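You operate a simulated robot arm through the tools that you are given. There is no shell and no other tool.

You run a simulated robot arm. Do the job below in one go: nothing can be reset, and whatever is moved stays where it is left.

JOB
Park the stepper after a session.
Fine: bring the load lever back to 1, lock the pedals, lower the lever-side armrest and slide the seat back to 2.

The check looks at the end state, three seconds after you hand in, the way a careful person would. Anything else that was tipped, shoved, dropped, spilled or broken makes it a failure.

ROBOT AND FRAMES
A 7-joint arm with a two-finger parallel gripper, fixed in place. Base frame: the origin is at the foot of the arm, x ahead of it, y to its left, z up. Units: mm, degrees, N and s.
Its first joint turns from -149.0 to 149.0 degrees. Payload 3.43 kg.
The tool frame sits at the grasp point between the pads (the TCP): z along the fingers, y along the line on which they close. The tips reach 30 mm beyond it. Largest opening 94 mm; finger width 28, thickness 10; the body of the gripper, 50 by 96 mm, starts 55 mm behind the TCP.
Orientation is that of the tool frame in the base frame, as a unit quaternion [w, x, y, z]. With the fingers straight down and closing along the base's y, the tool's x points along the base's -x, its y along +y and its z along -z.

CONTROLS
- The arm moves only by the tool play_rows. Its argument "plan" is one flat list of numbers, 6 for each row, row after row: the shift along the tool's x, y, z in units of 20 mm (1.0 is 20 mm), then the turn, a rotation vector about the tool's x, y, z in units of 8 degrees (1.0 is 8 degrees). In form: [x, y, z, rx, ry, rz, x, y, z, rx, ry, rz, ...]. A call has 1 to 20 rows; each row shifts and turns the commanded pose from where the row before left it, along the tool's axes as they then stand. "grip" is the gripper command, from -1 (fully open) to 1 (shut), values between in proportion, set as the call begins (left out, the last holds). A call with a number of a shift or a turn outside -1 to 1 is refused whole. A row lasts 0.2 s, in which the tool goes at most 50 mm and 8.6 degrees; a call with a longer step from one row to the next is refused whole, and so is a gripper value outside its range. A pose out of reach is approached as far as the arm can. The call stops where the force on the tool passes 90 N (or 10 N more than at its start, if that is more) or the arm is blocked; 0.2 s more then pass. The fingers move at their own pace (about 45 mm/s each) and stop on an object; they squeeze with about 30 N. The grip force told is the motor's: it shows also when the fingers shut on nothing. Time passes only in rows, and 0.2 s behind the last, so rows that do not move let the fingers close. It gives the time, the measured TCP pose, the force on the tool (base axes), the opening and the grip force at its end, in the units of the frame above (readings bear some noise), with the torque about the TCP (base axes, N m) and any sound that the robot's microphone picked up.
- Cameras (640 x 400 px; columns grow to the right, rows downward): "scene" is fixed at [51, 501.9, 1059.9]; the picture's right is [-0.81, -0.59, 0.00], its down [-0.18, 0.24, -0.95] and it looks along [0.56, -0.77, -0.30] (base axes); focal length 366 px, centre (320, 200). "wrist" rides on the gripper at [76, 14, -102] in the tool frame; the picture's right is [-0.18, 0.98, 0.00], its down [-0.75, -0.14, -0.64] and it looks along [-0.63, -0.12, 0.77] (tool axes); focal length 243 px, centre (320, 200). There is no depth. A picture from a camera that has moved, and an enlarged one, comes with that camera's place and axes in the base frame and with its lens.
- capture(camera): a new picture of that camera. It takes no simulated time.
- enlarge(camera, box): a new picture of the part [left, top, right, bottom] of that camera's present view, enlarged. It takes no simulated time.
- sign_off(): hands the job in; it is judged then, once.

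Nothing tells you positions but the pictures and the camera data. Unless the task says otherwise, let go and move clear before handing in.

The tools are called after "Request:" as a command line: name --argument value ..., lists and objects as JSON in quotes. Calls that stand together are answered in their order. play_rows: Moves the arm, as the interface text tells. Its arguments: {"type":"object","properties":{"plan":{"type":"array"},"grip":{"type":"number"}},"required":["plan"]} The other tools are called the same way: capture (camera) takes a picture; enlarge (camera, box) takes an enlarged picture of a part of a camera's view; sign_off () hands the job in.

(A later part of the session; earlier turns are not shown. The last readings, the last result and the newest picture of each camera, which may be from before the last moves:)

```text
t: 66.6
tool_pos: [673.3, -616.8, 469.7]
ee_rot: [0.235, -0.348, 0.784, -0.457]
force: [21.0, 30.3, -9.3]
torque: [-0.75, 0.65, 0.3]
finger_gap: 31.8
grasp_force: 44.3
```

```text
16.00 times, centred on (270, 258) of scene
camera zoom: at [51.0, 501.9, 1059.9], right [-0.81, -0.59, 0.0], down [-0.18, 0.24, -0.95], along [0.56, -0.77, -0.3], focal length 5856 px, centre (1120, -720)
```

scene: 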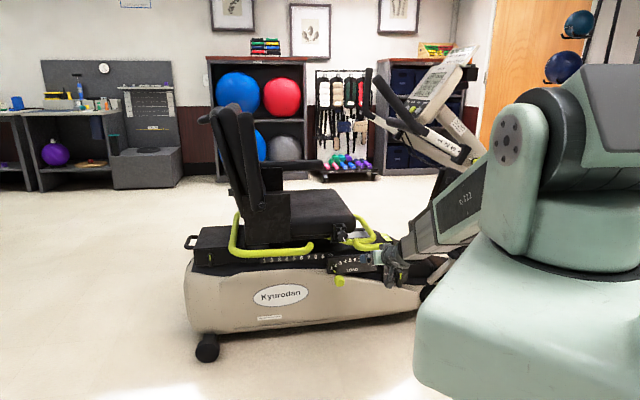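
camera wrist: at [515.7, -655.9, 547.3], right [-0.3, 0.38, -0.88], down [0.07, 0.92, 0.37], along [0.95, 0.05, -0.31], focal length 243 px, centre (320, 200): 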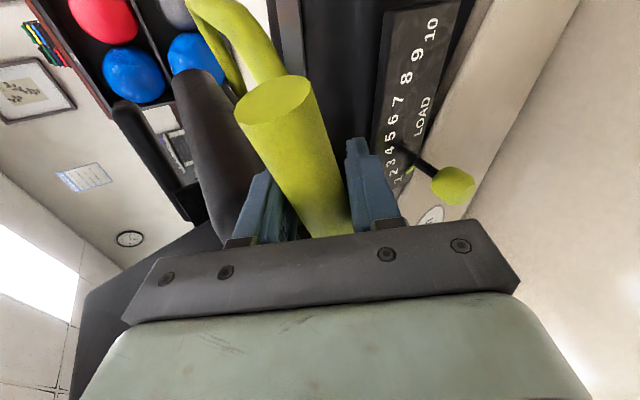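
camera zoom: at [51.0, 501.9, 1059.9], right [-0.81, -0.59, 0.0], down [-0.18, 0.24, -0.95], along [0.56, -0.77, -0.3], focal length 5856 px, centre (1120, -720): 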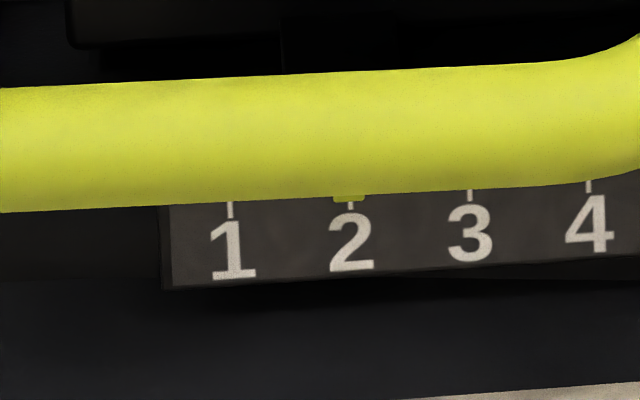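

The seat holds under a 36 N tug with the pointer still on 2, so it's latched. I'll relax, release, and back out along the tool axis.

Request:
play_rows --plan '[-0.2, -0.02, 0.02, 0, 0, 0, 0, 0, 0, 0, 0, 0]'

Request:
play_rows --plan '[0, 0, 0, 0, 0, 0, 0, 0, 0, 0, 0, 0, 0, 0, 0, 0, 0, 0, 0, 0, 0, 0, 0, 0, 0, 0, 0, 0, 0, 0]' --grip -1

Request:
play_rows --plan '[0, 0, -0.8, 0, 0, 0, 0, 0, -0.8, 0, 0, 0, 0, 0, -0.8, 0, 0, 0, 0, 0, -0.8, 0, 0, 0, 0, 0, -0.8, 0, 0, 0, 0, 0, -0.8, 0, 0, 0]'

Request:
capture --camera "scene"

Request:
capture --camera "wrist"

```text
t: 67.2
tool_pos: [673.3, -617.7, 471.0]
ee_rot: [0.232, -0.345, 0.787, -0.456]
force: [-4.9, 3.2, -2.5]
torque: [-0.16, 0.27, 1.64]
finger_gap: 31.7
grasp_force: 44.4
```

```text
t: 68.4
tool_pos: [674.9, -615.8, 469.2]
ee_rot: [0.233, -0.347, 0.785, -0.457]
force: [-0.2, 0.4, -0.6]
torque: [0.03, 0.01, 0.0]
finger_gap: 94.1
grasp_force: 0.0
```

```text
t: 69.8
tool_pos: [607.7, -561.9, 515.6]
ee_rot: [0.233, -0.345, 0.786, -0.457]
force: [0.7, 0.3, 0.5]
torque: [0.01, 0.03, -0.02]
finger_gap: 93.8
grasp_force: 0.2
```

```text
taken
```

scene: 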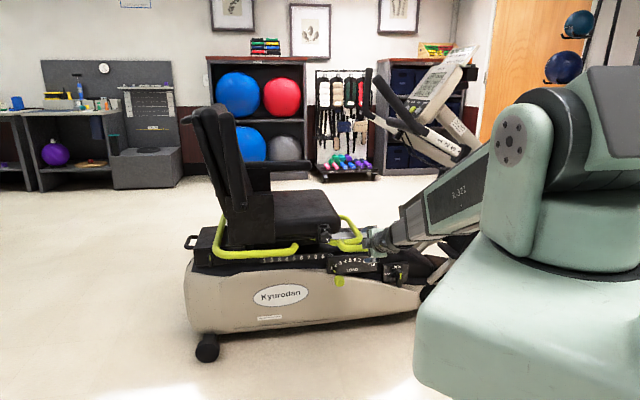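

```text
taken
camera wrist: at [485.1, -557.7, 546.2], right [-0.21, 0.48, -0.86], down [0.1, 0.88, 0.47], along [0.97, 0.01, -0.23], focal length 243 px, centre (320, 200)
```

wrist: 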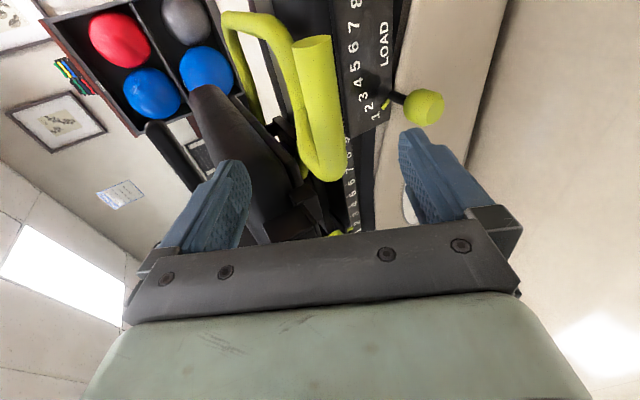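

The seat is latched at 2. Now the lever-side armrest: I'll look closely at it in its raised position.

Request:
enlarge --camera "scene" --box '[170, 90, 330, 230]'

Request:
enlarge --camera "scene" --box '[210, 95, 280, 215]'

```text
2.86 times, centred on (250, 160) of scene
camera zoom: at [51.0, 501.9, 1059.9], right [-0.81, -0.59, 0.0], down [-0.18, 0.24, -0.95], along [0.56, -0.77, -0.3], focal length 1046 px, centre (520, 314)
```

zoom: 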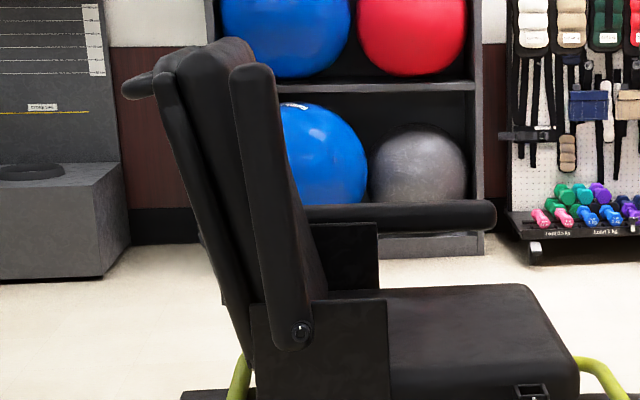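

```text
3.33 times, centred on (245, 155) of scene
camera zoom: at [51.0, 501.9, 1059.9], right [-0.81, -0.59, 0.0], down [-0.18, 0.24, -0.95], along [0.56, -0.77, -0.3], focal length 1220 px, centre (570, 350)
```

zoom: 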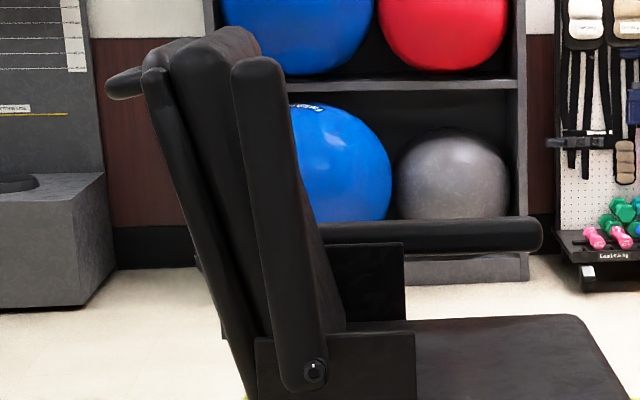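

The armrest pivots at about (969, -312, 653) and its top leans back at about (993, -287, 966). I'll back off, roll upright again, and point the fingers down so I can climb freely.

Request:
play_rows --plan '[0, 0, -0.8, 0, 0, 0.9375, 0, 0, -0.8, 0, 0, 0.9375, 0, 0, 0, 0, 0, 0.9375, 0, 0, 0, 0, 0, 0.9375, 0, 0, 0, 0, 0, 0.9375, 0, 0, 0, 0, 0, 0.9375, 0, 0, 0, 0, 0, 0.9375, 0, 0, 0, 0, 0, 0.9375, 0, 0, 0, 0, 0, 0.9375, 0, 0, 0, 0, 0, 0.9375, 0, 0, 0, 0, 0, 0.9375, 0, 0, 0, 0, 0, 0.9375, 0, 0, 0, 0, 1, 0, 0, 0, 0, 0, 1, 0, 0, 0, 0, 0, 1, 0, 0, 0, 0, 0, 1, 0, 0, 0, 0, 0, 1, 0]'

Request:
capture --camera "wrist"

Request:
capture --camera "scene"

```text
t: 73.4
tool_pos: [585.6, -543.5, 529.0]
ee_rot: [0.271, 0.325, 0.905, -0.048]
force: [-0.9, -0.5, 0.7]
torque: [-0.01, -0.04, 0.0]
finger_gap: 93.8
grasp_force: 0.1
out of reach, approached as far as the arm can: row 13, 14, 17
```

```text
taken
camera wrist: at [500.7, -461.9, 576.4], right [0.72, 0.67, 0.18], down [0.1, -0.37, 0.92], along [0.68, -0.65, -0.33], focal length 243 px, centre (320, 200)
```

wrist: 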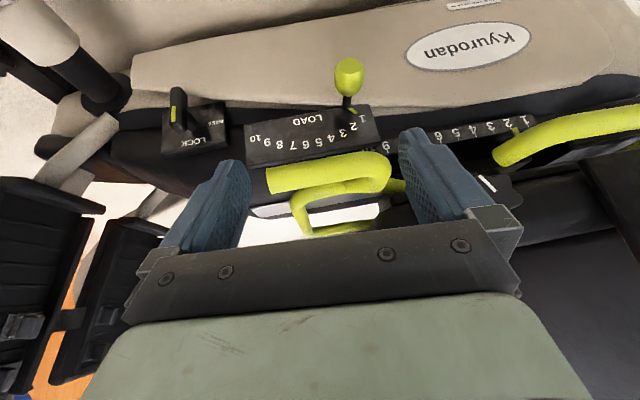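

```text
taken
```

scene: 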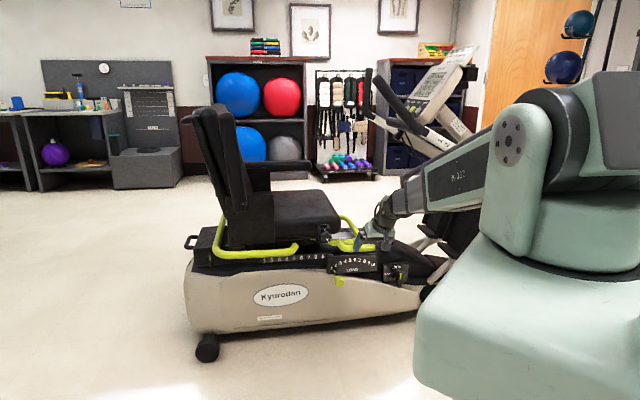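

Continuing to bring the fingers downward, then climbing.

Request:
play_rows --plan '[0, 0, 0, 0, 1, 0, 0, 0, 0, 0, 1, 0, 0, 0, 0, 0, 1, 0, 0, 0, 0, 0, 1, 0]'

Request:
play_rows --plan '[0, 0.2, -1, 0, 0, 0, 0, 0.2, -1, 0, 0, 0, 0, 0.2, -1, 0, 0, 0, 0, 0.2, -1, 0, 0, 0, 0, 0.2, -1, 0, 0, 0]'

```text
t: 74.4
tool_pos: [562.7, -552.9, 509.7]
ee_rot: [0.068, 0.313, 0.941, 0.112]
force: [-0.6, 0.3, 0.6]
torque: [-0.02, 0.03, 0.02]
finger_gap: 93.9
grasp_force: 0.0
out of reach, approached as far as the arm can: row 1, 2, 3
```

```text
t: 75.6
tool_pos: [555.6, -556.9, 615.5]
ee_rot: [0.072, 0.314, 0.94, 0.116]
force: [-0.5, -0.6, -0.4]
torque: [0.0, 0.01, -0.01]
finger_gap: 94.0
grasp_force: 0.1
out of reach, approached as far as the arm can: row 1
```

The orientation drifted a little at those limits, but the way up is clear. I'll move up and back toward a spot outside the seat at about z = 850.

Request:
play_rows --plan '[-0.127, 0.992, -0.4, 0, 0, 0, -0.127, 0.992, -0.4, 0, 0, 0, -0.127, 0.992, -0.4, 0, 0, 0, -0.127, 0.992, -0.4, 0, 0, 0, -0.127, 0.992, -0.4, 0, 0, 0, -0.127, 0.992, -0.4, 0, 0, 0, -0.127, 0.992, -0.4, 0, 0, 0, -0.127, 0.992, -0.4, 0, 0, 0, -0.127, 0.992, -0.4, 0, 0, 0, -0.127, 0.992, -0.4, 0, 0, 0, -0.127, 0.992, -0.4, 0, 0, 0, -0.127, 0.992, -0.4, 0, 0, 0, -0.127, 0.992, -0.4, 0, 0, 0, -0.127, 0.992, -0.4, 0, 0, 0, -0.127, 0.992, -0.4, 0, 0, 0, -0.127, 0.992, -0.4, 0, 0, 0, -0.127, 0.992, -0.4, 0, 0, 0]'

Request:
capture --camera "wrist"

Request:
capture --camera "scene"

```text
t: 79.2
tool_pos: [641.6, -464.7, 786.6]
ee_rot: [0.075, 0.303, 0.943, 0.119]
force: [0.5, 0.9, 0.3]
torque: [-0.02, 0.0, 0.03]
finger_gap: 93.8
grasp_force: 0.1
out of reach, approached as far as the arm can: row 8, 9, 10, 11, 12, 13, 14, 15, 16, 17
```

```text
taken
camera wrist: at [568.3, -426.7, 881.8], right [0.69, 0.67, 0.28], down [0.39, -0.67, 0.63], along [0.61, -0.33, -0.72], focal length 243 px, centre (320, 200)
```

wrist: 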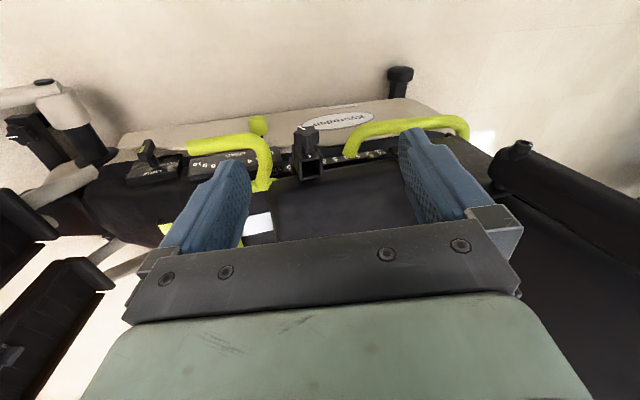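

```text
taken
```

scene: 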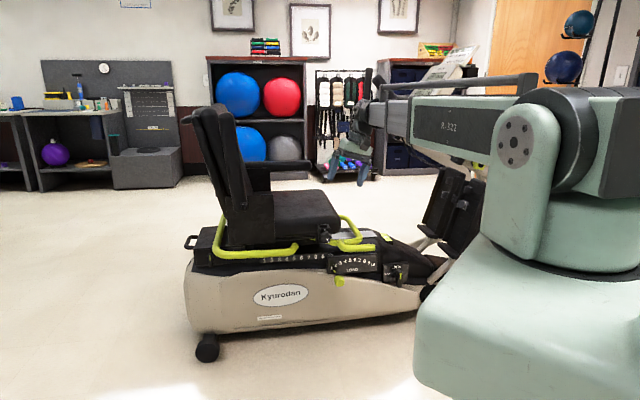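

I'm at another limit with a slightly tilted tool. I'll straighten the tool to point plainly down and see whether that frees the motion.

Request:
play_rows --plan '[0, 0, 0, 0.95, 0, 0, 0, 0, 0, 0.95, 0, 0]'

Request:
play_rows --plan '[0, 0.9, -0.3, 0, 0, 0, 0, 0.9, -0.3, 0, 0, 0]'

Request:
capture --camera "scene"

```text
t: 79.8
tool_pos: [642.5, -465.0, 785.5]
ee_rot: [0.075, 0.302, 0.943, 0.119]
force: [-0.4, -0.3, 0.7]
torque: [0.02, -0.02, -0.01]
finger_gap: 93.9
grasp_force: 0.1
out of reach, approached as far as the arm can: row 1, 2
```

```text
t: 80.4
tool_pos: [645.1, -454.8, 799.6]
ee_rot: [0.076, 0.294, 0.945, 0.12]
force: [0.1, 0.1, 0.6]
torque: [-0.01, -0.01, 0.0]
finger_gap: 94.3
grasp_force: 0.1
out of reach, approached as far as the arm can: row 1, 2
```

```text
taken
```

scene: 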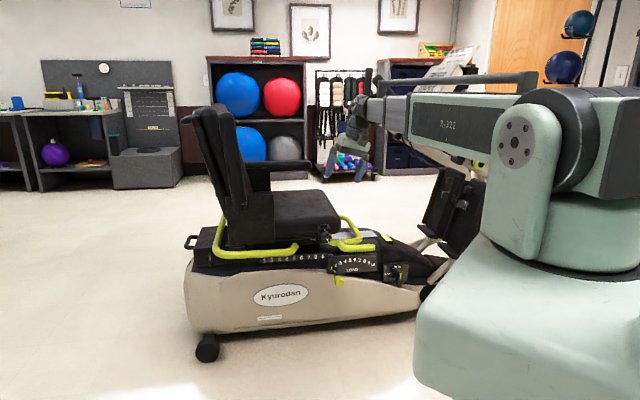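

A wrist joint is at its stop after those rolls, so the tool can't straighten from here. I'll swing the fingers up and outward in free air, above the front of the seat, so the wrist passes through its straight position.

Request:
play_rows --plan '[-0.95, 0, 0, 0, -0.7, 0, -0.95, 0, 0, 0, -0.7, 0, -0.95, 0, 0, 0, -0.7, 0, -0.95, 0, 0, 0, -0.7, 0, -0.95, 0, 0, 0, -0.7, 0, -0.95, 0, 0, 0, -0.7, 0, -0.95, 0, 0, 0, -0.7, 0]'

Request:
capture --camera "scene"

Request:
capture --camera "wrist"

```text
t: 82.0
tool_pos: [739.1, -535.5, 843.8]
ee_rot: [0.388, 0.325, 0.862, 0.011]
force: [-0.7, 0.4, -0.7]
torque: [0.02, -0.01, -0.04]
finger_gap: 94.1
grasp_force: 0.0
```

```text
taken
```

scene: 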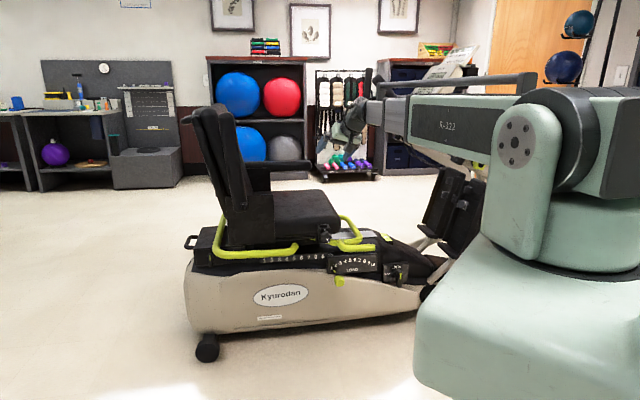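

```text
taken
camera wrist: at [642.1, -456.6, 868.1], right [0.63, 0.67, 0.39], down [-0.14, -0.39, 0.91], along [0.76, -0.63, -0.15], focal length 243 px, centre (320, 200)
```

wrist: 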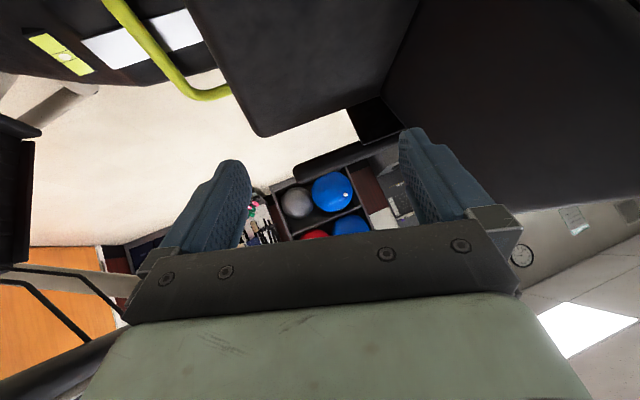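

That moved without any limit. I'll finish levelling the tool toward the panel-normal direction, with the roll corrected.

Request:
play_rows --plan '[-0.4, 0, 0, 0.273, -0.845, -0.198, -0.4, 0, 0, 0.273, -0.845, -0.198, -0.4, 0, 0, 0.273, -0.845, -0.198, -0.4, 0, 0, 0.273, -0.845, -0.198, -0.4, 0, 0, 0.273, -0.845, -0.198, -0.4, 0, 0, 0.273, -0.845, -0.198, -0.4, 0, 0, 0.273, -0.845, -0.198]'

Request:
capture --camera "scene"

Request:
capture --camera "wrist"

```text
t: 83.6
tool_pos: [745.1, -565.3, 886.4]
ee_rot: [0.661, 0.292, 0.657, -0.214]
force: [-0.3, 0.7, -0.2]
torque: [0.02, -0.02, 0.01]
finger_gap: 94.0
grasp_force: 0.0
out of reach, approached as far as the arm can: row 4, 5, 6
```

```text
taken
```

scene: 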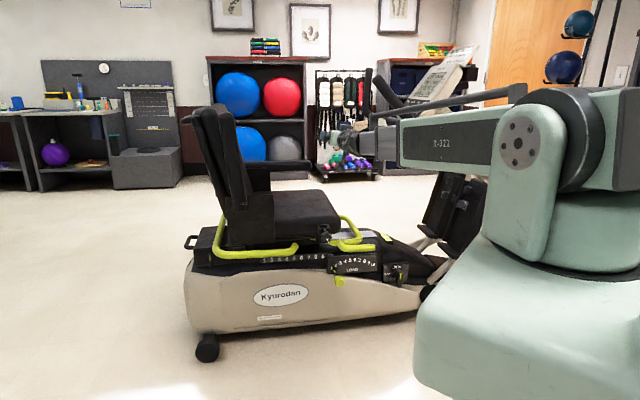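

```text
taken
camera wrist: at [682.2, -478.7, 813.4], right [0.65, 0.71, 0.29], down [-0.61, 0.25, 0.76], along [0.47, -0.66, 0.59], focal length 243 px, centre (320, 200)
```

wrist: 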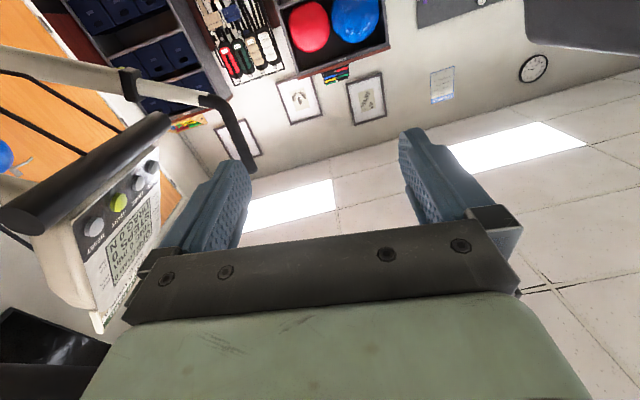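

Level now, pointing inward over the seat. I'll retreat outward and slide rearward to stand outside the armrest.

Request:
play_rows --plan '[0.238, 0.943, -0.513, 0, 0, 0, 0.238, 0.943, -0.513, 0, 0, 0, 0.238, 0.943, -0.513, 0, 0, 0, 0.238, 0.943, -0.513, 0, 0, 0, 0.238, 0.943, -0.513, 0, 0, 0, 0.238, 0.943, -0.513, 0, 0, 0, 0.238, 0.943, -0.513, 0, 0, 0, 0.238, 0.943, -0.513, 0, 0, 0, 0.238, 0.943, -0.513, 0, 0, 0, 0.238, 0.943, -0.513, 0, 0, 0, 0.238, 0.943, -0.513, 0, 0, 0, 0.238, 0.943, -0.513, 0, 0, 0]'

Request:
capture --camera "scene"

Request:
capture --camera "wrist"

```text
t: 86.2
tool_pos: [805.8, -308.9, 855.9]
ee_rot: [0.661, 0.29, 0.659, -0.212]
force: [-1.2, 0.8, 0.1]
torque: [-0.01, -0.02, 0.0]
finger_gap: 93.6
grasp_force: 0.1
```

```text
taken
```

scene: 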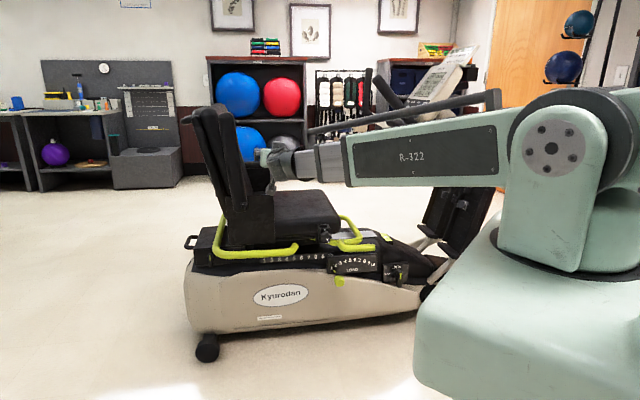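

```text
taken
camera wrist: at [743.3, -222.5, 784.1], right [0.65, 0.71, 0.29], down [-0.61, 0.25, 0.76], along [0.47, -0.66, 0.59], focal length 243 px, centre (320, 200)
```

wrist: 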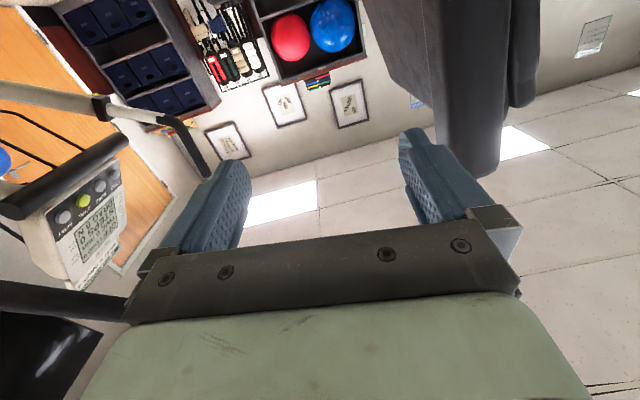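

The raised armrest is in view now, upper right. Enlarging to locate its faces.

Request:
enlarge --camera "wrist" --box '[340, 0, 580, 190]'

Request:
enlarge --camera "scene" --box '[180, 90, 340, 230]'

```text
2.11 times, centred on (460, 95) of wrist
camera zoom: at [743.3, -222.5, 784.1], right [0.65, 0.71, 0.29], down [-0.61, 0.25, 0.76], along [0.47, -0.66, 0.59], focal length 511 px, centre (25, 421)
```

zoom: 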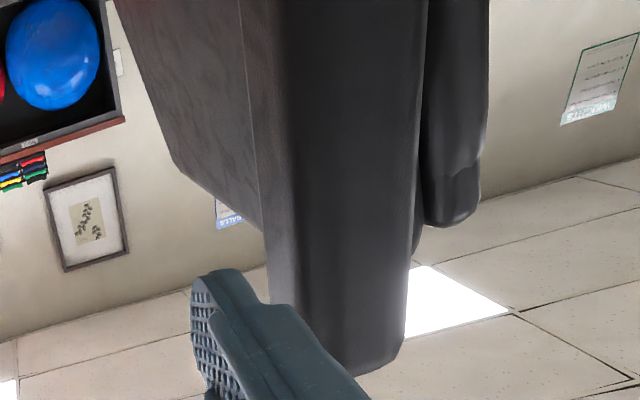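

```text
2.86 times, centred on (260, 160) of scene
camera zoom: at [51.0, 501.9, 1059.9], right [-0.81, -0.59, 0.0], down [-0.18, 0.24, -0.95], along [0.56, -0.77, -0.3], focal length 1046 px, centre (491, 314)
```

zoom: 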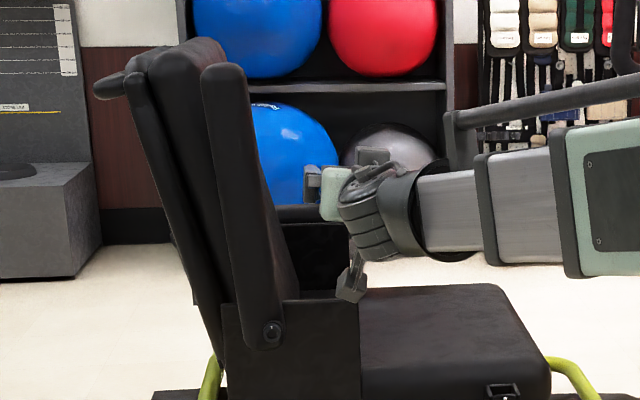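

The armrest's outer face is at n ≈ -900 (about 40 mm thick, 52 mm deep), with the backrest a little further in. I'll slide rearward at this safe distance until the open fingers are lined up in front of and behind it.

Request:
play_rows --plan '[0.247, 0.925, 0.047, 0, 0, 0, 0.247, 0.925, 0.047, 0, 0, 0, 0.247, 0.925, 0.047, 0, 0, 0, 0.247, 0.925, 0.047, 0, 0, 0, 0.247, 0.925, 0.047, 0, 0, 0, 0.247, 0.925, 0.047, 0, 0, 0, 0.247, 0.925, 0.047, 0, 0, 0]'

Request:
capture --camera "wrist"

Request:
enlarge --camera "scene" --box '[180, 90, 340, 230]'

```text
t: 87.8
tool_pos: [899.0, -213.2, 833.8]
ee_rot: [0.661, 0.291, 0.658, -0.213]
force: [-0.4, 0.1, 0.0]
torque: [0.0, 0.0, 0.02]
finger_gap: 94.0
grasp_force: 0.0
```

```text
taken
camera wrist: at [836.2, -126.6, 763.0], right [0.64, 0.71, 0.29], down [-0.6, 0.25, 0.76], along [0.47, -0.66, 0.59], focal length 243 px, centre (320, 200)
```

wrist: 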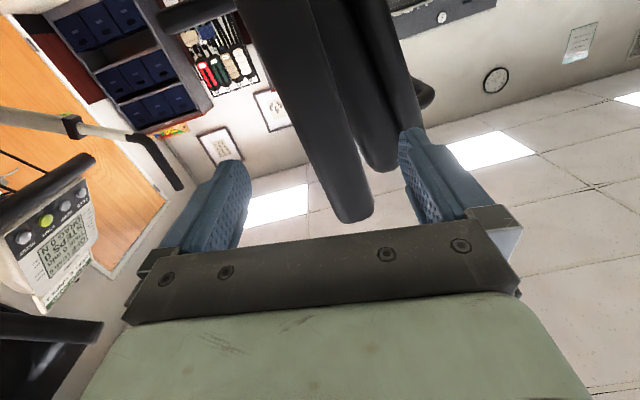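

```text
2.86 times, centred on (260, 160) of scene
camera zoom: at [51.0, 501.9, 1059.9], right [-0.81, -0.59, 0.0], down [-0.18, 0.24, -0.95], along [0.56, -0.77, -0.3], focal length 1046 px, centre (491, 314)
```

zoom: 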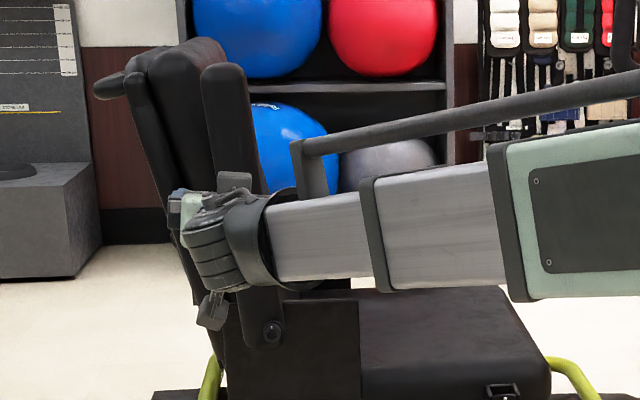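

The armrest now appears between the open fingers. A closer look before moving in.

Request:
enlarge --camera "wrist" --box '[230, 0, 450, 230]'

```text
1.74 times, centred on (340, 115) of wrist
camera zoom: at [836.2, -126.6, 763.0], right [0.64, 0.71, 0.29], down [-0.6, 0.25, 0.76], along [0.47, -0.66, 0.59], focal length 422 px, centre (285, 348)
```

zoom: 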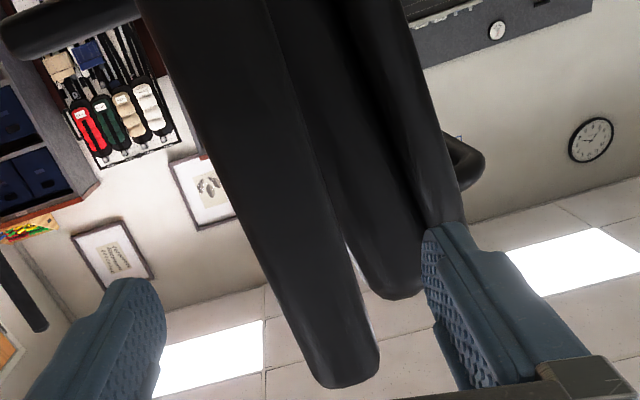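

The armrest is centred with about 20 mm clearance on each side. I'll advance 100 mm so that the fingers bracket it, with the tips staying short of the backrest.

Request:
play_rows --plan '[0, -0.037, 0.84, 0, 0, 0, 0, -0.037, 0.84, 0, 0, 0, 0, -0.037, 0.84, 0, 0, 0, 0, -0.037, 0.84, 0, 0, 0]'

Request:
capture --camera "wrist"

Request:
enlarge --camera "scene" --box '[180, 90, 340, 230]'

```text
t: 88.8
tool_pos: [946.8, -261.1, 833.7]
ee_rot: [0.661, 0.29, 0.659, -0.211]
force: [0.5, 0.4, 0.6]
torque: [-0.02, 0.0, 0.01]
finger_gap: 94.1
grasp_force: 0.0
```

```text
taken
camera wrist: at [883.9, -173.8, 761.0], right [0.64, 0.71, 0.29], down [-0.61, 0.24, 0.76], along [0.47, -0.66, 0.59], focal length 243 px, centre (320, 200)
```

wrist: 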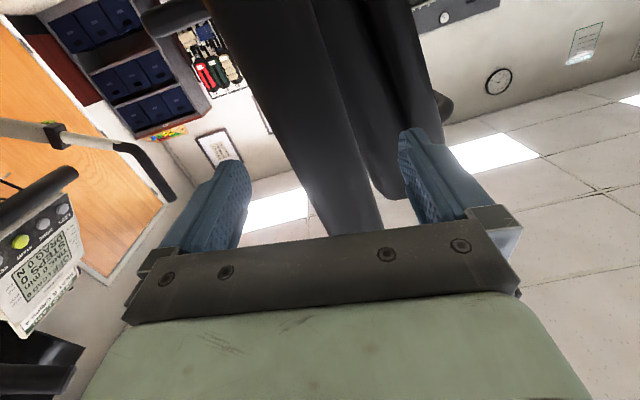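

```text
2.86 times, centred on (260, 160) of scene
camera zoom: at [51.0, 501.9, 1059.9], right [-0.81, -0.59, 0.0], down [-0.18, 0.24, -0.95], along [0.56, -0.77, -0.3], focal length 1046 px, centre (491, 314)
```

zoom: 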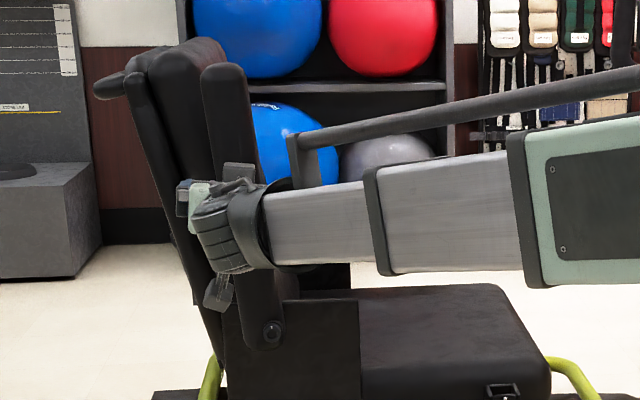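

Good alignment, no contact. Final 34 mm in.

Request:
play_rows --plan '[0, -0.037, 0.84, 0, 0, 0, 0, -0.037, 0.84, 0, 0, 0]'

Request:
capture --camera "wrist"

```text
t: 89.4
tool_pos: [971.2, -284.3, 831.8]
ee_rot: [0.661, 0.291, 0.658, -0.211]
force: [0.1, 0.4, 0.3]
torque: [0.02, 0.02, 0.01]
finger_gap: 93.8
grasp_force: 0.0
```

```text
taken
camera wrist: at [908.3, -196.6, 760.7], right [0.64, 0.71, 0.29], down [-0.61, 0.24, 0.76], along [0.47, -0.66, 0.59], focal length 243 px, centre (320, 200)
```

wrist: 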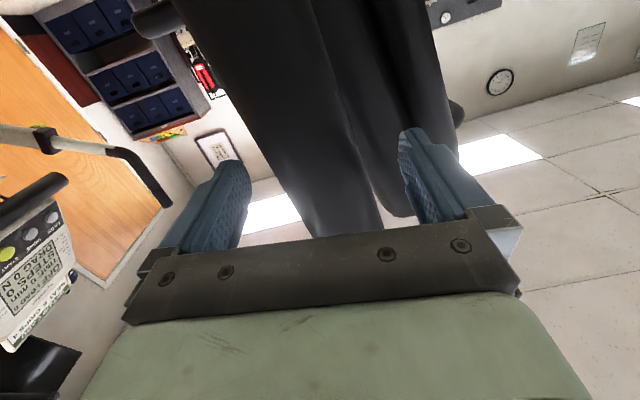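

The fingers now bracket the armrest. I'll align the roll to it and narrow the gap to a loose hold.

Request:
play_rows --plan '[0, 0, 0, 0.31, 0, -0.75, 0, 0, 0, 0, 0, -0.75, 0, 0, 0, 0, 0, 0]' --grip -0.35

Request:
capture --camera "wrist"

Request:
enlarge --camera "scene" --box '[180, 90, 340, 230]'

```text
t: 90.2
tool_pos: [970.1, -283.7, 831.6]
ee_rot: [0.627, 0.234, 0.682, -0.295]
force: [0.2, -0.5, -0.1]
torque: [0.0, 0.05, 0.02]
finger_gap: 63.7
grasp_force: 0.1
```

```text
taken
camera wrist: at [900.2, -205.5, 756.8], right [0.7, 0.71, 0.08], down [-0.48, 0.38, 0.79], along [0.53, -0.59, 0.61], focal length 243 px, centre (320, 200)
```

wrist: 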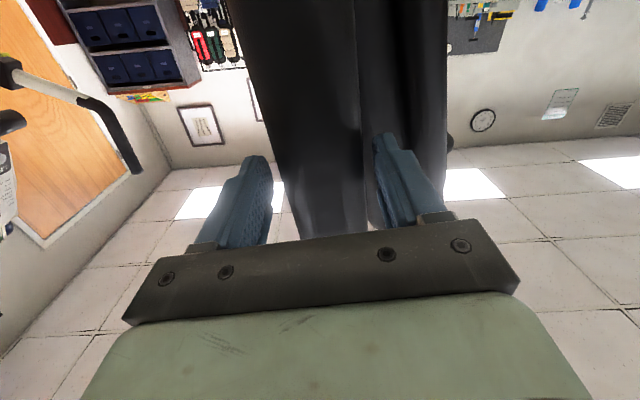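

```text
2.86 times, centred on (260, 160) of scene
camera zoom: at [51.0, 501.9, 1059.9], right [-0.81, -0.59, 0.0], down [-0.18, 0.24, -0.95], along [0.56, -0.77, -0.3], focal length 1046 px, centre (491, 314)
```

zoom: 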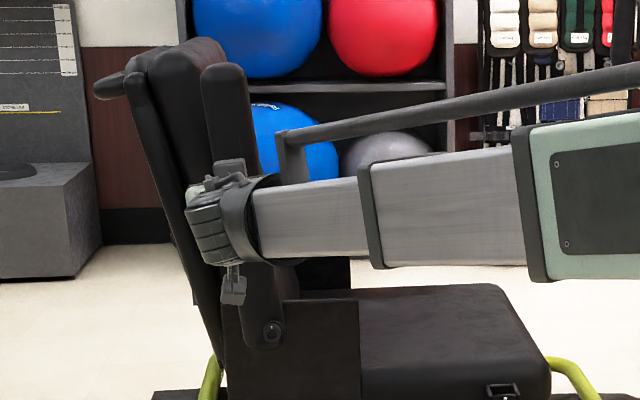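

Aligned with a 64 mm loose bracket. I'll swing it forward along the arc about its pivot, 20° first.

Request:
play_rows --plan '[0.034, -0.775, 0, 0, 0, 0.625, 0.034, -0.775, 0, 0, 0, 0.625, 0.034, -0.775, 0, 0, 0, 0.625, 0.034, -0.775, 0, 0, 0, 0.625]'

Request:
capture --camera "wrist"

Request:
enlarge --camera "scene" --box '[180, 90, 340, 230]'

```text
t: 91.2
tool_pos: [927.7, -328.9, 825.8]
ee_rot: [0.669, 0.351, 0.629, -0.181]
force: [3.1, 4.7, 3.2]
torque: [0.09, -0.1, 0.04]
finger_gap: 66.9
grasp_force: 3.0
```

```text
taken
camera wrist: at [875.8, -231.7, 758.4], right [0.64, 0.64, 0.42], down [-0.66, 0.2, 0.72], along [0.38, -0.74, 0.55], focal length 243 px, centre (320, 200)
```

wrist: 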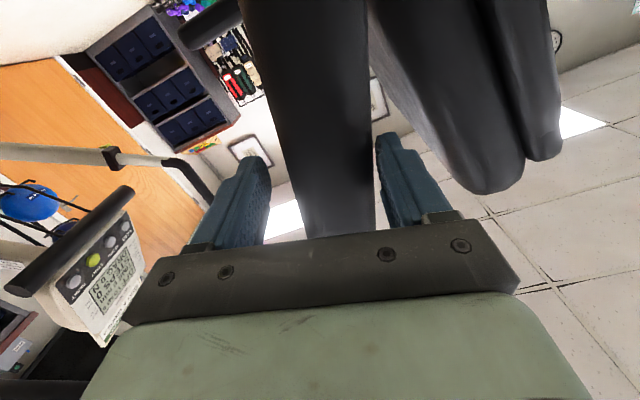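

```text
2.86 times, centred on (260, 160) of scene
camera zoom: at [51.0, 501.9, 1059.9], right [-0.81, -0.59, 0.0], down [-0.18, 0.24, -0.95], along [0.56, -0.77, -0.3], focal length 1046 px, centre (491, 314)
```

zoom: 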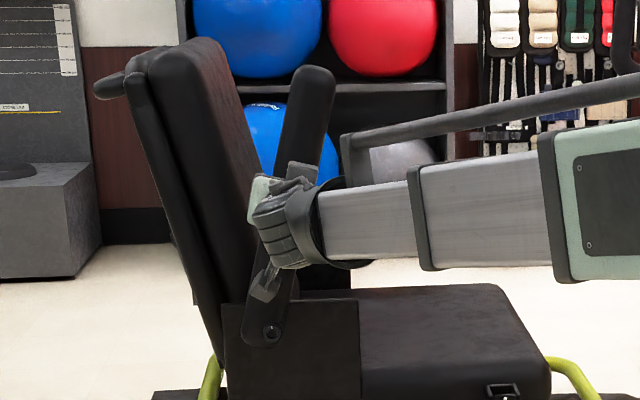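

The armrest follows with only about 5 N. Continuing.

Request:
play_rows --plan '[0.034, -0.775, 0, 0, 0, 0.625, 0.034, -0.775, 0, 0, 0, 0.625, 0.034, -0.775, 0, 0, 0, 0.625, 0.034, -0.775, 0, 0, 0, 0.625, 0.034, -0.775, 0, 0, 0, 0.625]'

Request:
capture --camera "wrist"

Request:
enlarge --camera "scene" --box '[180, 90, 340, 230]'

```text
t: 92.4
tool_pos: [878.3, -376.4, 790.5]
ee_rot: [0.693, 0.477, 0.54, -0.03]
force: [0.4, 2.4, 4.2]
torque: [0.0, -0.08, 0.0]
finger_gap: 65.9
grasp_force: 1.8
```

```text
taken
camera wrist: at [845.4, -260.5, 744.3], right [0.47, 0.44, 0.76], down [-0.85, 0.01, 0.52], along [0.22, -0.9, 0.39], focal length 243 px, centre (320, 200)
```

wrist: 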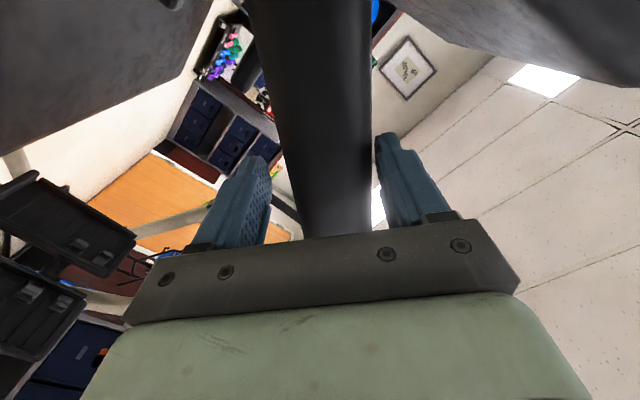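

```text
2.86 times, centred on (260, 160) of scene
camera zoom: at [51.0, 501.9, 1059.9], right [-0.81, -0.59, 0.0], down [-0.18, 0.24, -0.95], along [0.56, -0.77, -0.3], focal length 1046 px, centre (491, 314)
```

zoom: 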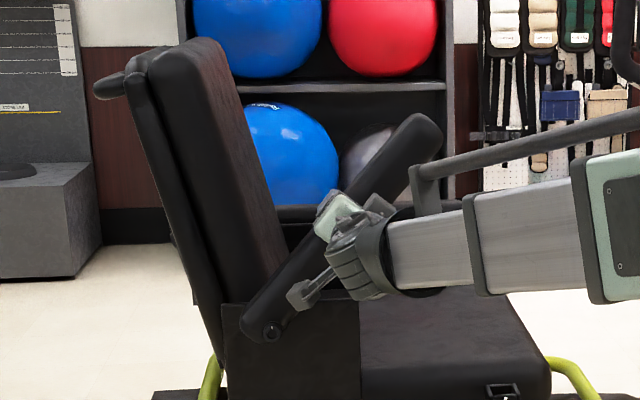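

Smooth so far at about 38°. Continuing down.

Request:
play_rows --plan '[0.034, -0.775, 0, 0, 0, 0.625, 0.034, -0.775, 0, 0, 0, 0.625, 0.034, -0.775, 0, 0, 0, 0.625, 0.034, -0.775, 0, 0, 0, 0.625, 0.034, -0.775, 0, 0, 0, 0.625]'

Request:
capture --camera "wrist"

Request:
enlarge --camera "scene" --box '[180, 90, 340, 230]'

```text
t: 93.6
tool_pos: [864.3, -393.0, 791.9]
ee_rot: [0.661, 0.603, 0.437, 0.095]
force: [-2.1, -3.2, -9.0]
torque: [-0.12, -0.02, -0.02]
finger_gap: 68.6
grasp_force: 4.3
out of reach, approached as far as the arm can: row 3, 4, 5
```

```text
taken
camera wrist: at [847.1, -266.6, 779.9], right [0.28, 0.13, 0.95], down [-0.95, -0.07, 0.29], along [0.11, -0.99, 0.11], focal length 243 px, centre (320, 200)
```

wrist: 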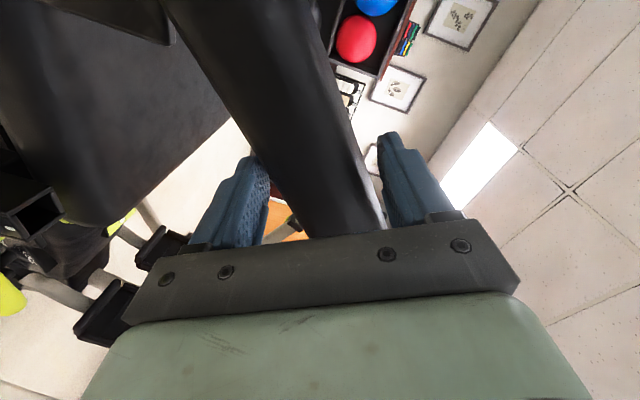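

```text
2.86 times, centred on (260, 160) of scene
camera zoom: at [51.0, 501.9, 1059.9], right [-0.81, -0.59, 0.0], down [-0.18, 0.24, -0.95], along [0.56, -0.77, -0.3], focal length 1046 px, centre (491, 314)
```

zoom: 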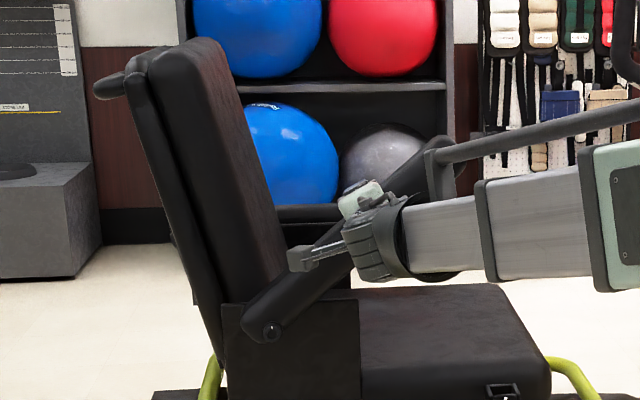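

The wrist ran out of roll for this arc, but the roll is already 62°, enough to hold the armrest the rest of the way. I'll keep the roll fixed and try moving purely down along the arc.

Request:
play_rows --plan '[0.1, -0.5, 0.058, 0, 0, 0, 0.1, -0.5, 0.058, 0, 0, 0]'

Request:
enlarge --camera "scene" --box '[180, 90, 340, 230]'

```text
t: 94.2
tool_pos: [866.1, -392.9, 793.5]
ee_rot: [0.661, 0.602, 0.438, 0.094]
force: [-2.2, -3.5, -8.9]
torque: [-0.06, 0.08, 0.02]
finger_gap: 68.3
grasp_force: 4.9
out of reach, approached as far as the arm can: row 1, 2
```

```text
2.86 times, centred on (260, 160) of scene
camera zoom: at [51.0, 501.9, 1059.9], right [-0.81, -0.59, 0.0], down [-0.18, 0.24, -0.95], along [0.56, -0.77, -0.3], focal length 1046 px, centre (491, 314)
```

zoom: 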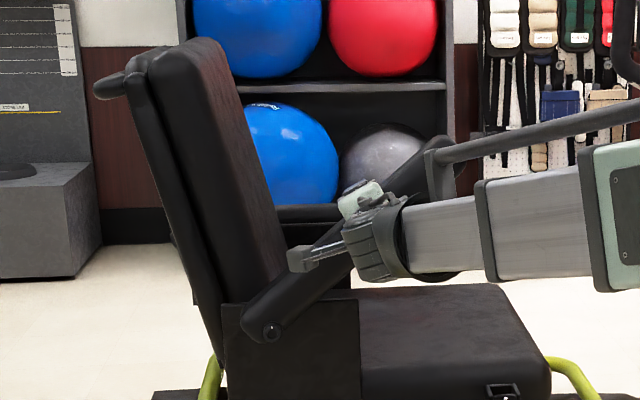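

Stuck against that limit, so I'll roll back to match the armrest's angle and open the bracket wider, then go down without rolling.

Request:
play_rows --plan '[0, 0, 0, 0, 0, -0.9, 0, 0, 0, 0, 0, -0.9, 0, 0, 0, 0, 0, -0.7]' --grip -0.7

Request:
capture --camera "wrist"

```text
t: 95.0
tool_pos: [865.9, -391.9, 793.0]
ee_rot: [0.678, 0.511, 0.529, -0.016]
force: [-0.3, -0.4, 0.5]
torque: [0.01, 0.0, 0.02]
finger_gap: 79.8
grasp_force: 0.1
```

```text
taken
camera wrist: at [837.0, -272.8, 754.0], right [0.47, 0.37, 0.8], down [-0.86, -0.01, 0.51], along [0.19, -0.93, 0.32], focal length 243 px, centre (320, 200)
```

wrist: 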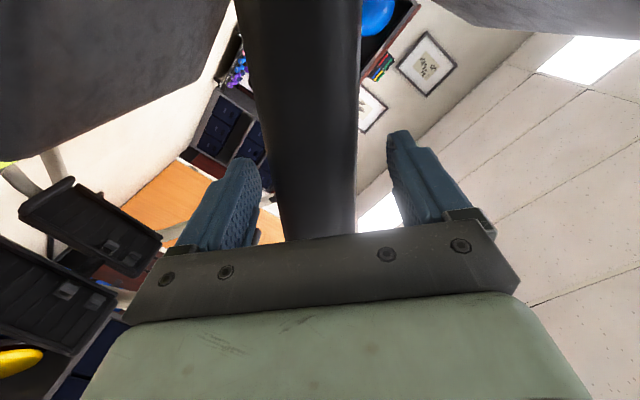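

Aligned again and the armrest holds itself by friction. Continuing down the arc with fixed roll.

Request:
play_rows --plan '[0.038, -0.562, 0.04, 0, 0, 0, 0.038, -0.562, 0.04, 0, 0, 0, 0.103, -0.553, 0.043, 0, 0, 0, 0.103, -0.553, 0.043, 0, 0, 0]'

Request:
enlarge --camera "scene" --box '[180, 90, 340, 230]'

Request:
capture --camera "wrist"

```text
t: 96.0
tool_pos: [846.7, -413.6, 758.0]
ee_rot: [0.677, 0.511, 0.529, -0.015]
force: [-0.4, 0.8, 3.2]
torque: [-0.01, -0.2, 0.03]
finger_gap: 81.4
grasp_force: 1.7
```

```text
2.86 times, centred on (260, 160) of scene
camera zoom: at [51.0, 501.9, 1059.9], right [-0.81, -0.59, 0.0], down [-0.18, 0.24, -0.95], along [0.56, -0.77, -0.3], focal length 1046 px, centre (491, 314)
```

zoom: 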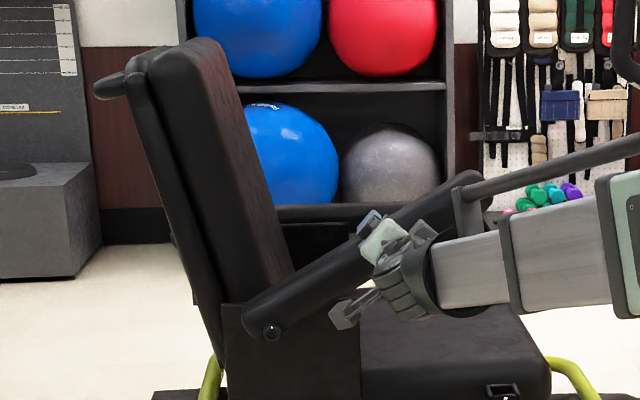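

```text
taken
camera wrist: at [816.0, -293.5, 719.0], right [0.47, 0.37, 0.8], down [-0.86, -0.01, 0.51], along [0.19, -0.93, 0.32], focal length 243 px, centre (320, 200)
```

wrist: 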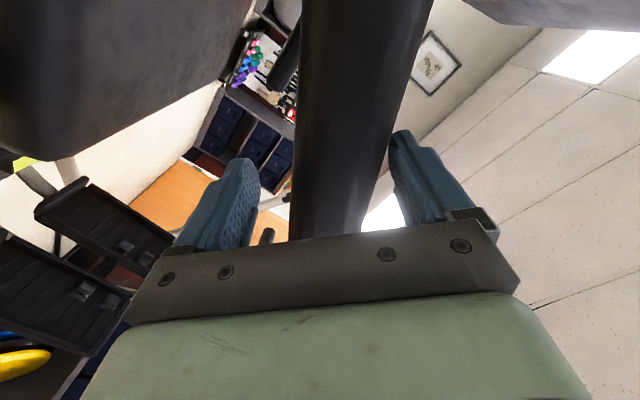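

Still smooth and unflagged, with the armrest about 57° down. Continuing.

Request:
play_rows --plan '[0.175, -0.535, 0.045, 0, 0, 0, 0.175, -0.535, 0.045, 0, 0, 0, 0.238, -0.51, 0.046, 0, 0, 0, 0.238, -0.51, 0.046, 0, 0, 0]'

Request:
enlarge --camera "scene" --box '[180, 90, 340, 230]'

Request:
capture --camera "wrist"

```text
t: 97.0
tool_pos: [831.9, -425.7, 717.1]
ee_rot: [0.677, 0.512, 0.529, -0.015]
force: [0.0, 1.7, 4.8]
torque: [0.16, -0.88, 0.05]
finger_gap: 83.5
grasp_force: 14.6
```

```text
2.86 times, centred on (260, 160) of scene
camera zoom: at [51.0, 501.9, 1059.9], right [-0.81, -0.59, 0.0], down [-0.18, 0.24, -0.95], along [0.56, -0.77, -0.3], focal length 1046 px, centre (491, 314)
```

zoom: 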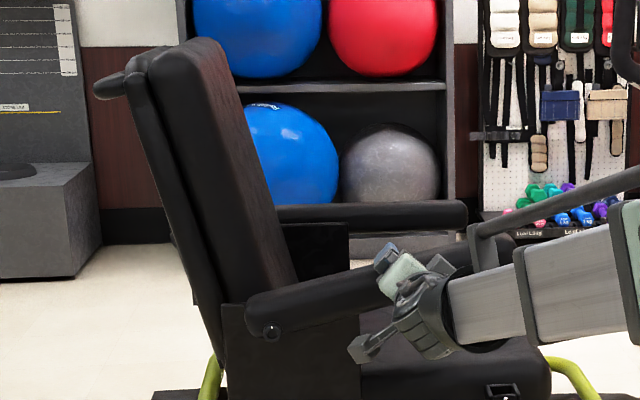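

```text
taken
camera wrist: at [803.2, -307.1, 678.3], right [0.47, 0.37, 0.8], down [-0.86, -0.01, 0.51], along [0.19, -0.93, 0.32], focal length 243 px, centre (320, 200)
```

wrist: 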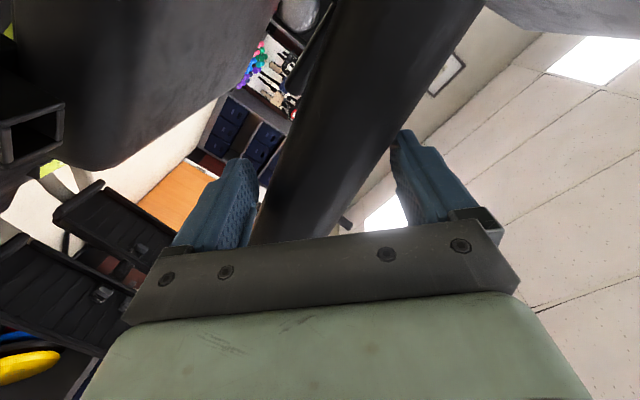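

About 72° down and the bracket is starting to bind. I'll open fully and try adding a little roll here.

Request:
play_rows --plan '[0, 0, 0, 0, 0, 0, 0, 0, 0, 0, 0, 0.8, 0, 0, 0, 0, 0, 0.8]' --grip -1

```text
t: 97.8
tool_pos: [849.5, -416.4, 749.3]
ee_rot: [0.664, 0.576, 0.475, 0.051]
force: [-4.4, -2.6, -5.3]
torque: [0.06, -0.03, -0.01]
finger_gap: 94.1
grasp_force: 0.0
out of reach, approached as far as the arm can: row 2, 3
```

Extra roll isn't available here; it pushed the arm up instead. I'll undo it and back out. The armrest holds by friction, so I can finish by pressing from above with closed fingers.

Request:
play_rows --plan '[0, 0, 0, 0, 0, -0.8, 0, 0, 0, 0, 0, -0.8, 0, 0, 0, 0, 0, 0]'

Request:
capture --camera "wrist"

Request:
enlarge --camera "scene" --box '[180, 90, 340, 230]'

```text
t: 98.6
tool_pos: [849.0, -416.0, 748.3]
ee_rot: [0.678, 0.51, 0.529, -0.014]
force: [-0.5, 1.4, 0.3]
torque: [0.01, 0.03, 0.01]
finger_gap: 94.0
grasp_force: 0.1
```

```text
taken
camera wrist: at [819.9, -296.8, 710.8], right [0.47, 0.37, 0.8], down [-0.86, -0.01, 0.51], along [0.19, -0.93, 0.32], focal length 243 px, centre (320, 200)
```

wrist: 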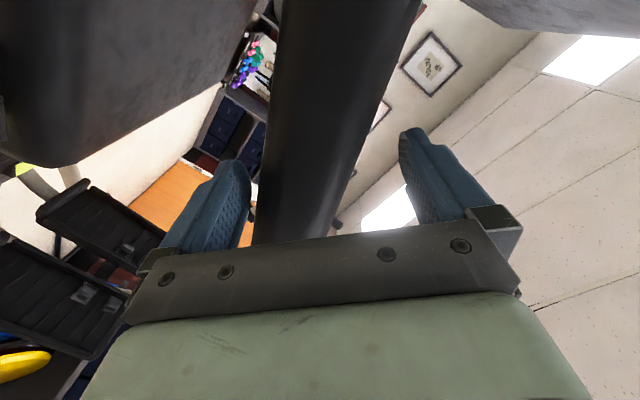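

```text
2.86 times, centred on (260, 160) of scene
camera zoom: at [51.0, 501.9, 1059.9], right [-0.81, -0.59, 0.0], down [-0.18, 0.24, -0.95], along [0.56, -0.77, -0.3], focal length 1046 px, centre (491, 314)
```

zoom: 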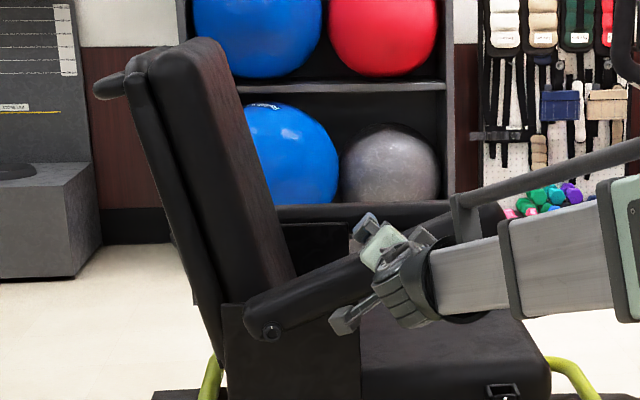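

The armrest came back up slightly to about 62°. With the wide bracket, I'll carry it down again, further this time.

Request:
play_rows --plan '[0.2, -0.57, 0.049, 0, 0, 0, 0.2, -0.57, 0.049, 0, 0, 0, 0.2, -0.57, 0.049, 0, 0, 0, 0.3, -0.4825, 0.0475, 0, 0, 0, 0.3, -0.4825, 0.0475, 0, 0, 0]'

Request:
capture --camera "wrist"

Request:
enlarge --camera "scene" --box '[180, 90, 340, 230]'

```text
t: 99.8
tool_pos: [837.5, -429.8, 702.3]
ee_rot: [0.674, 0.514, 0.53, -0.018]
force: [-0.8, 0.0, 2.3]
torque: [0.06, -0.16, -0.06]
finger_gap: 94.2
grasp_force: 0.0
out of reach, approached as far as the arm can: row 5
```

```text
taken
camera wrist: at [807.3, -310.3, 663.5], right [0.48, 0.37, 0.8], down [-0.86, 0.0, 0.52], along [0.19, -0.93, 0.31], focal length 243 px, centre (320, 200)
```

wrist: 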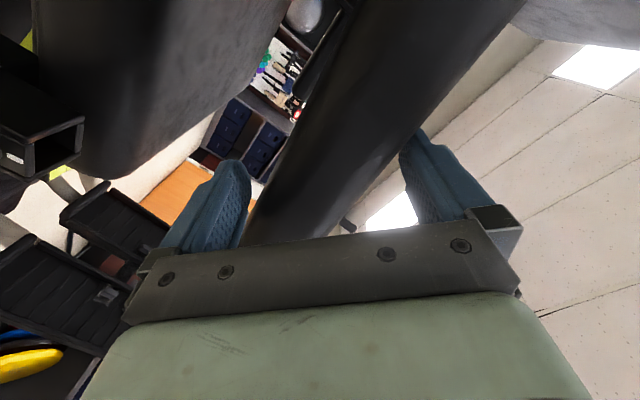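

```text
2.86 times, centred on (260, 160) of scene
camera zoom: at [51.0, 501.9, 1059.9], right [-0.81, -0.59, 0.0], down [-0.18, 0.24, -0.95], along [0.56, -0.77, -0.3], focal length 1046 px, centre (491, 314)
```

zoom: 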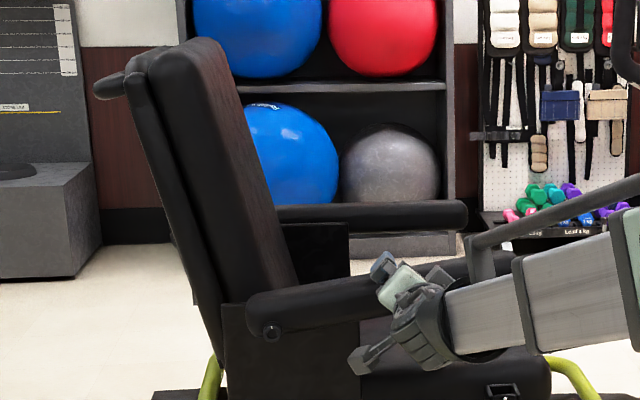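

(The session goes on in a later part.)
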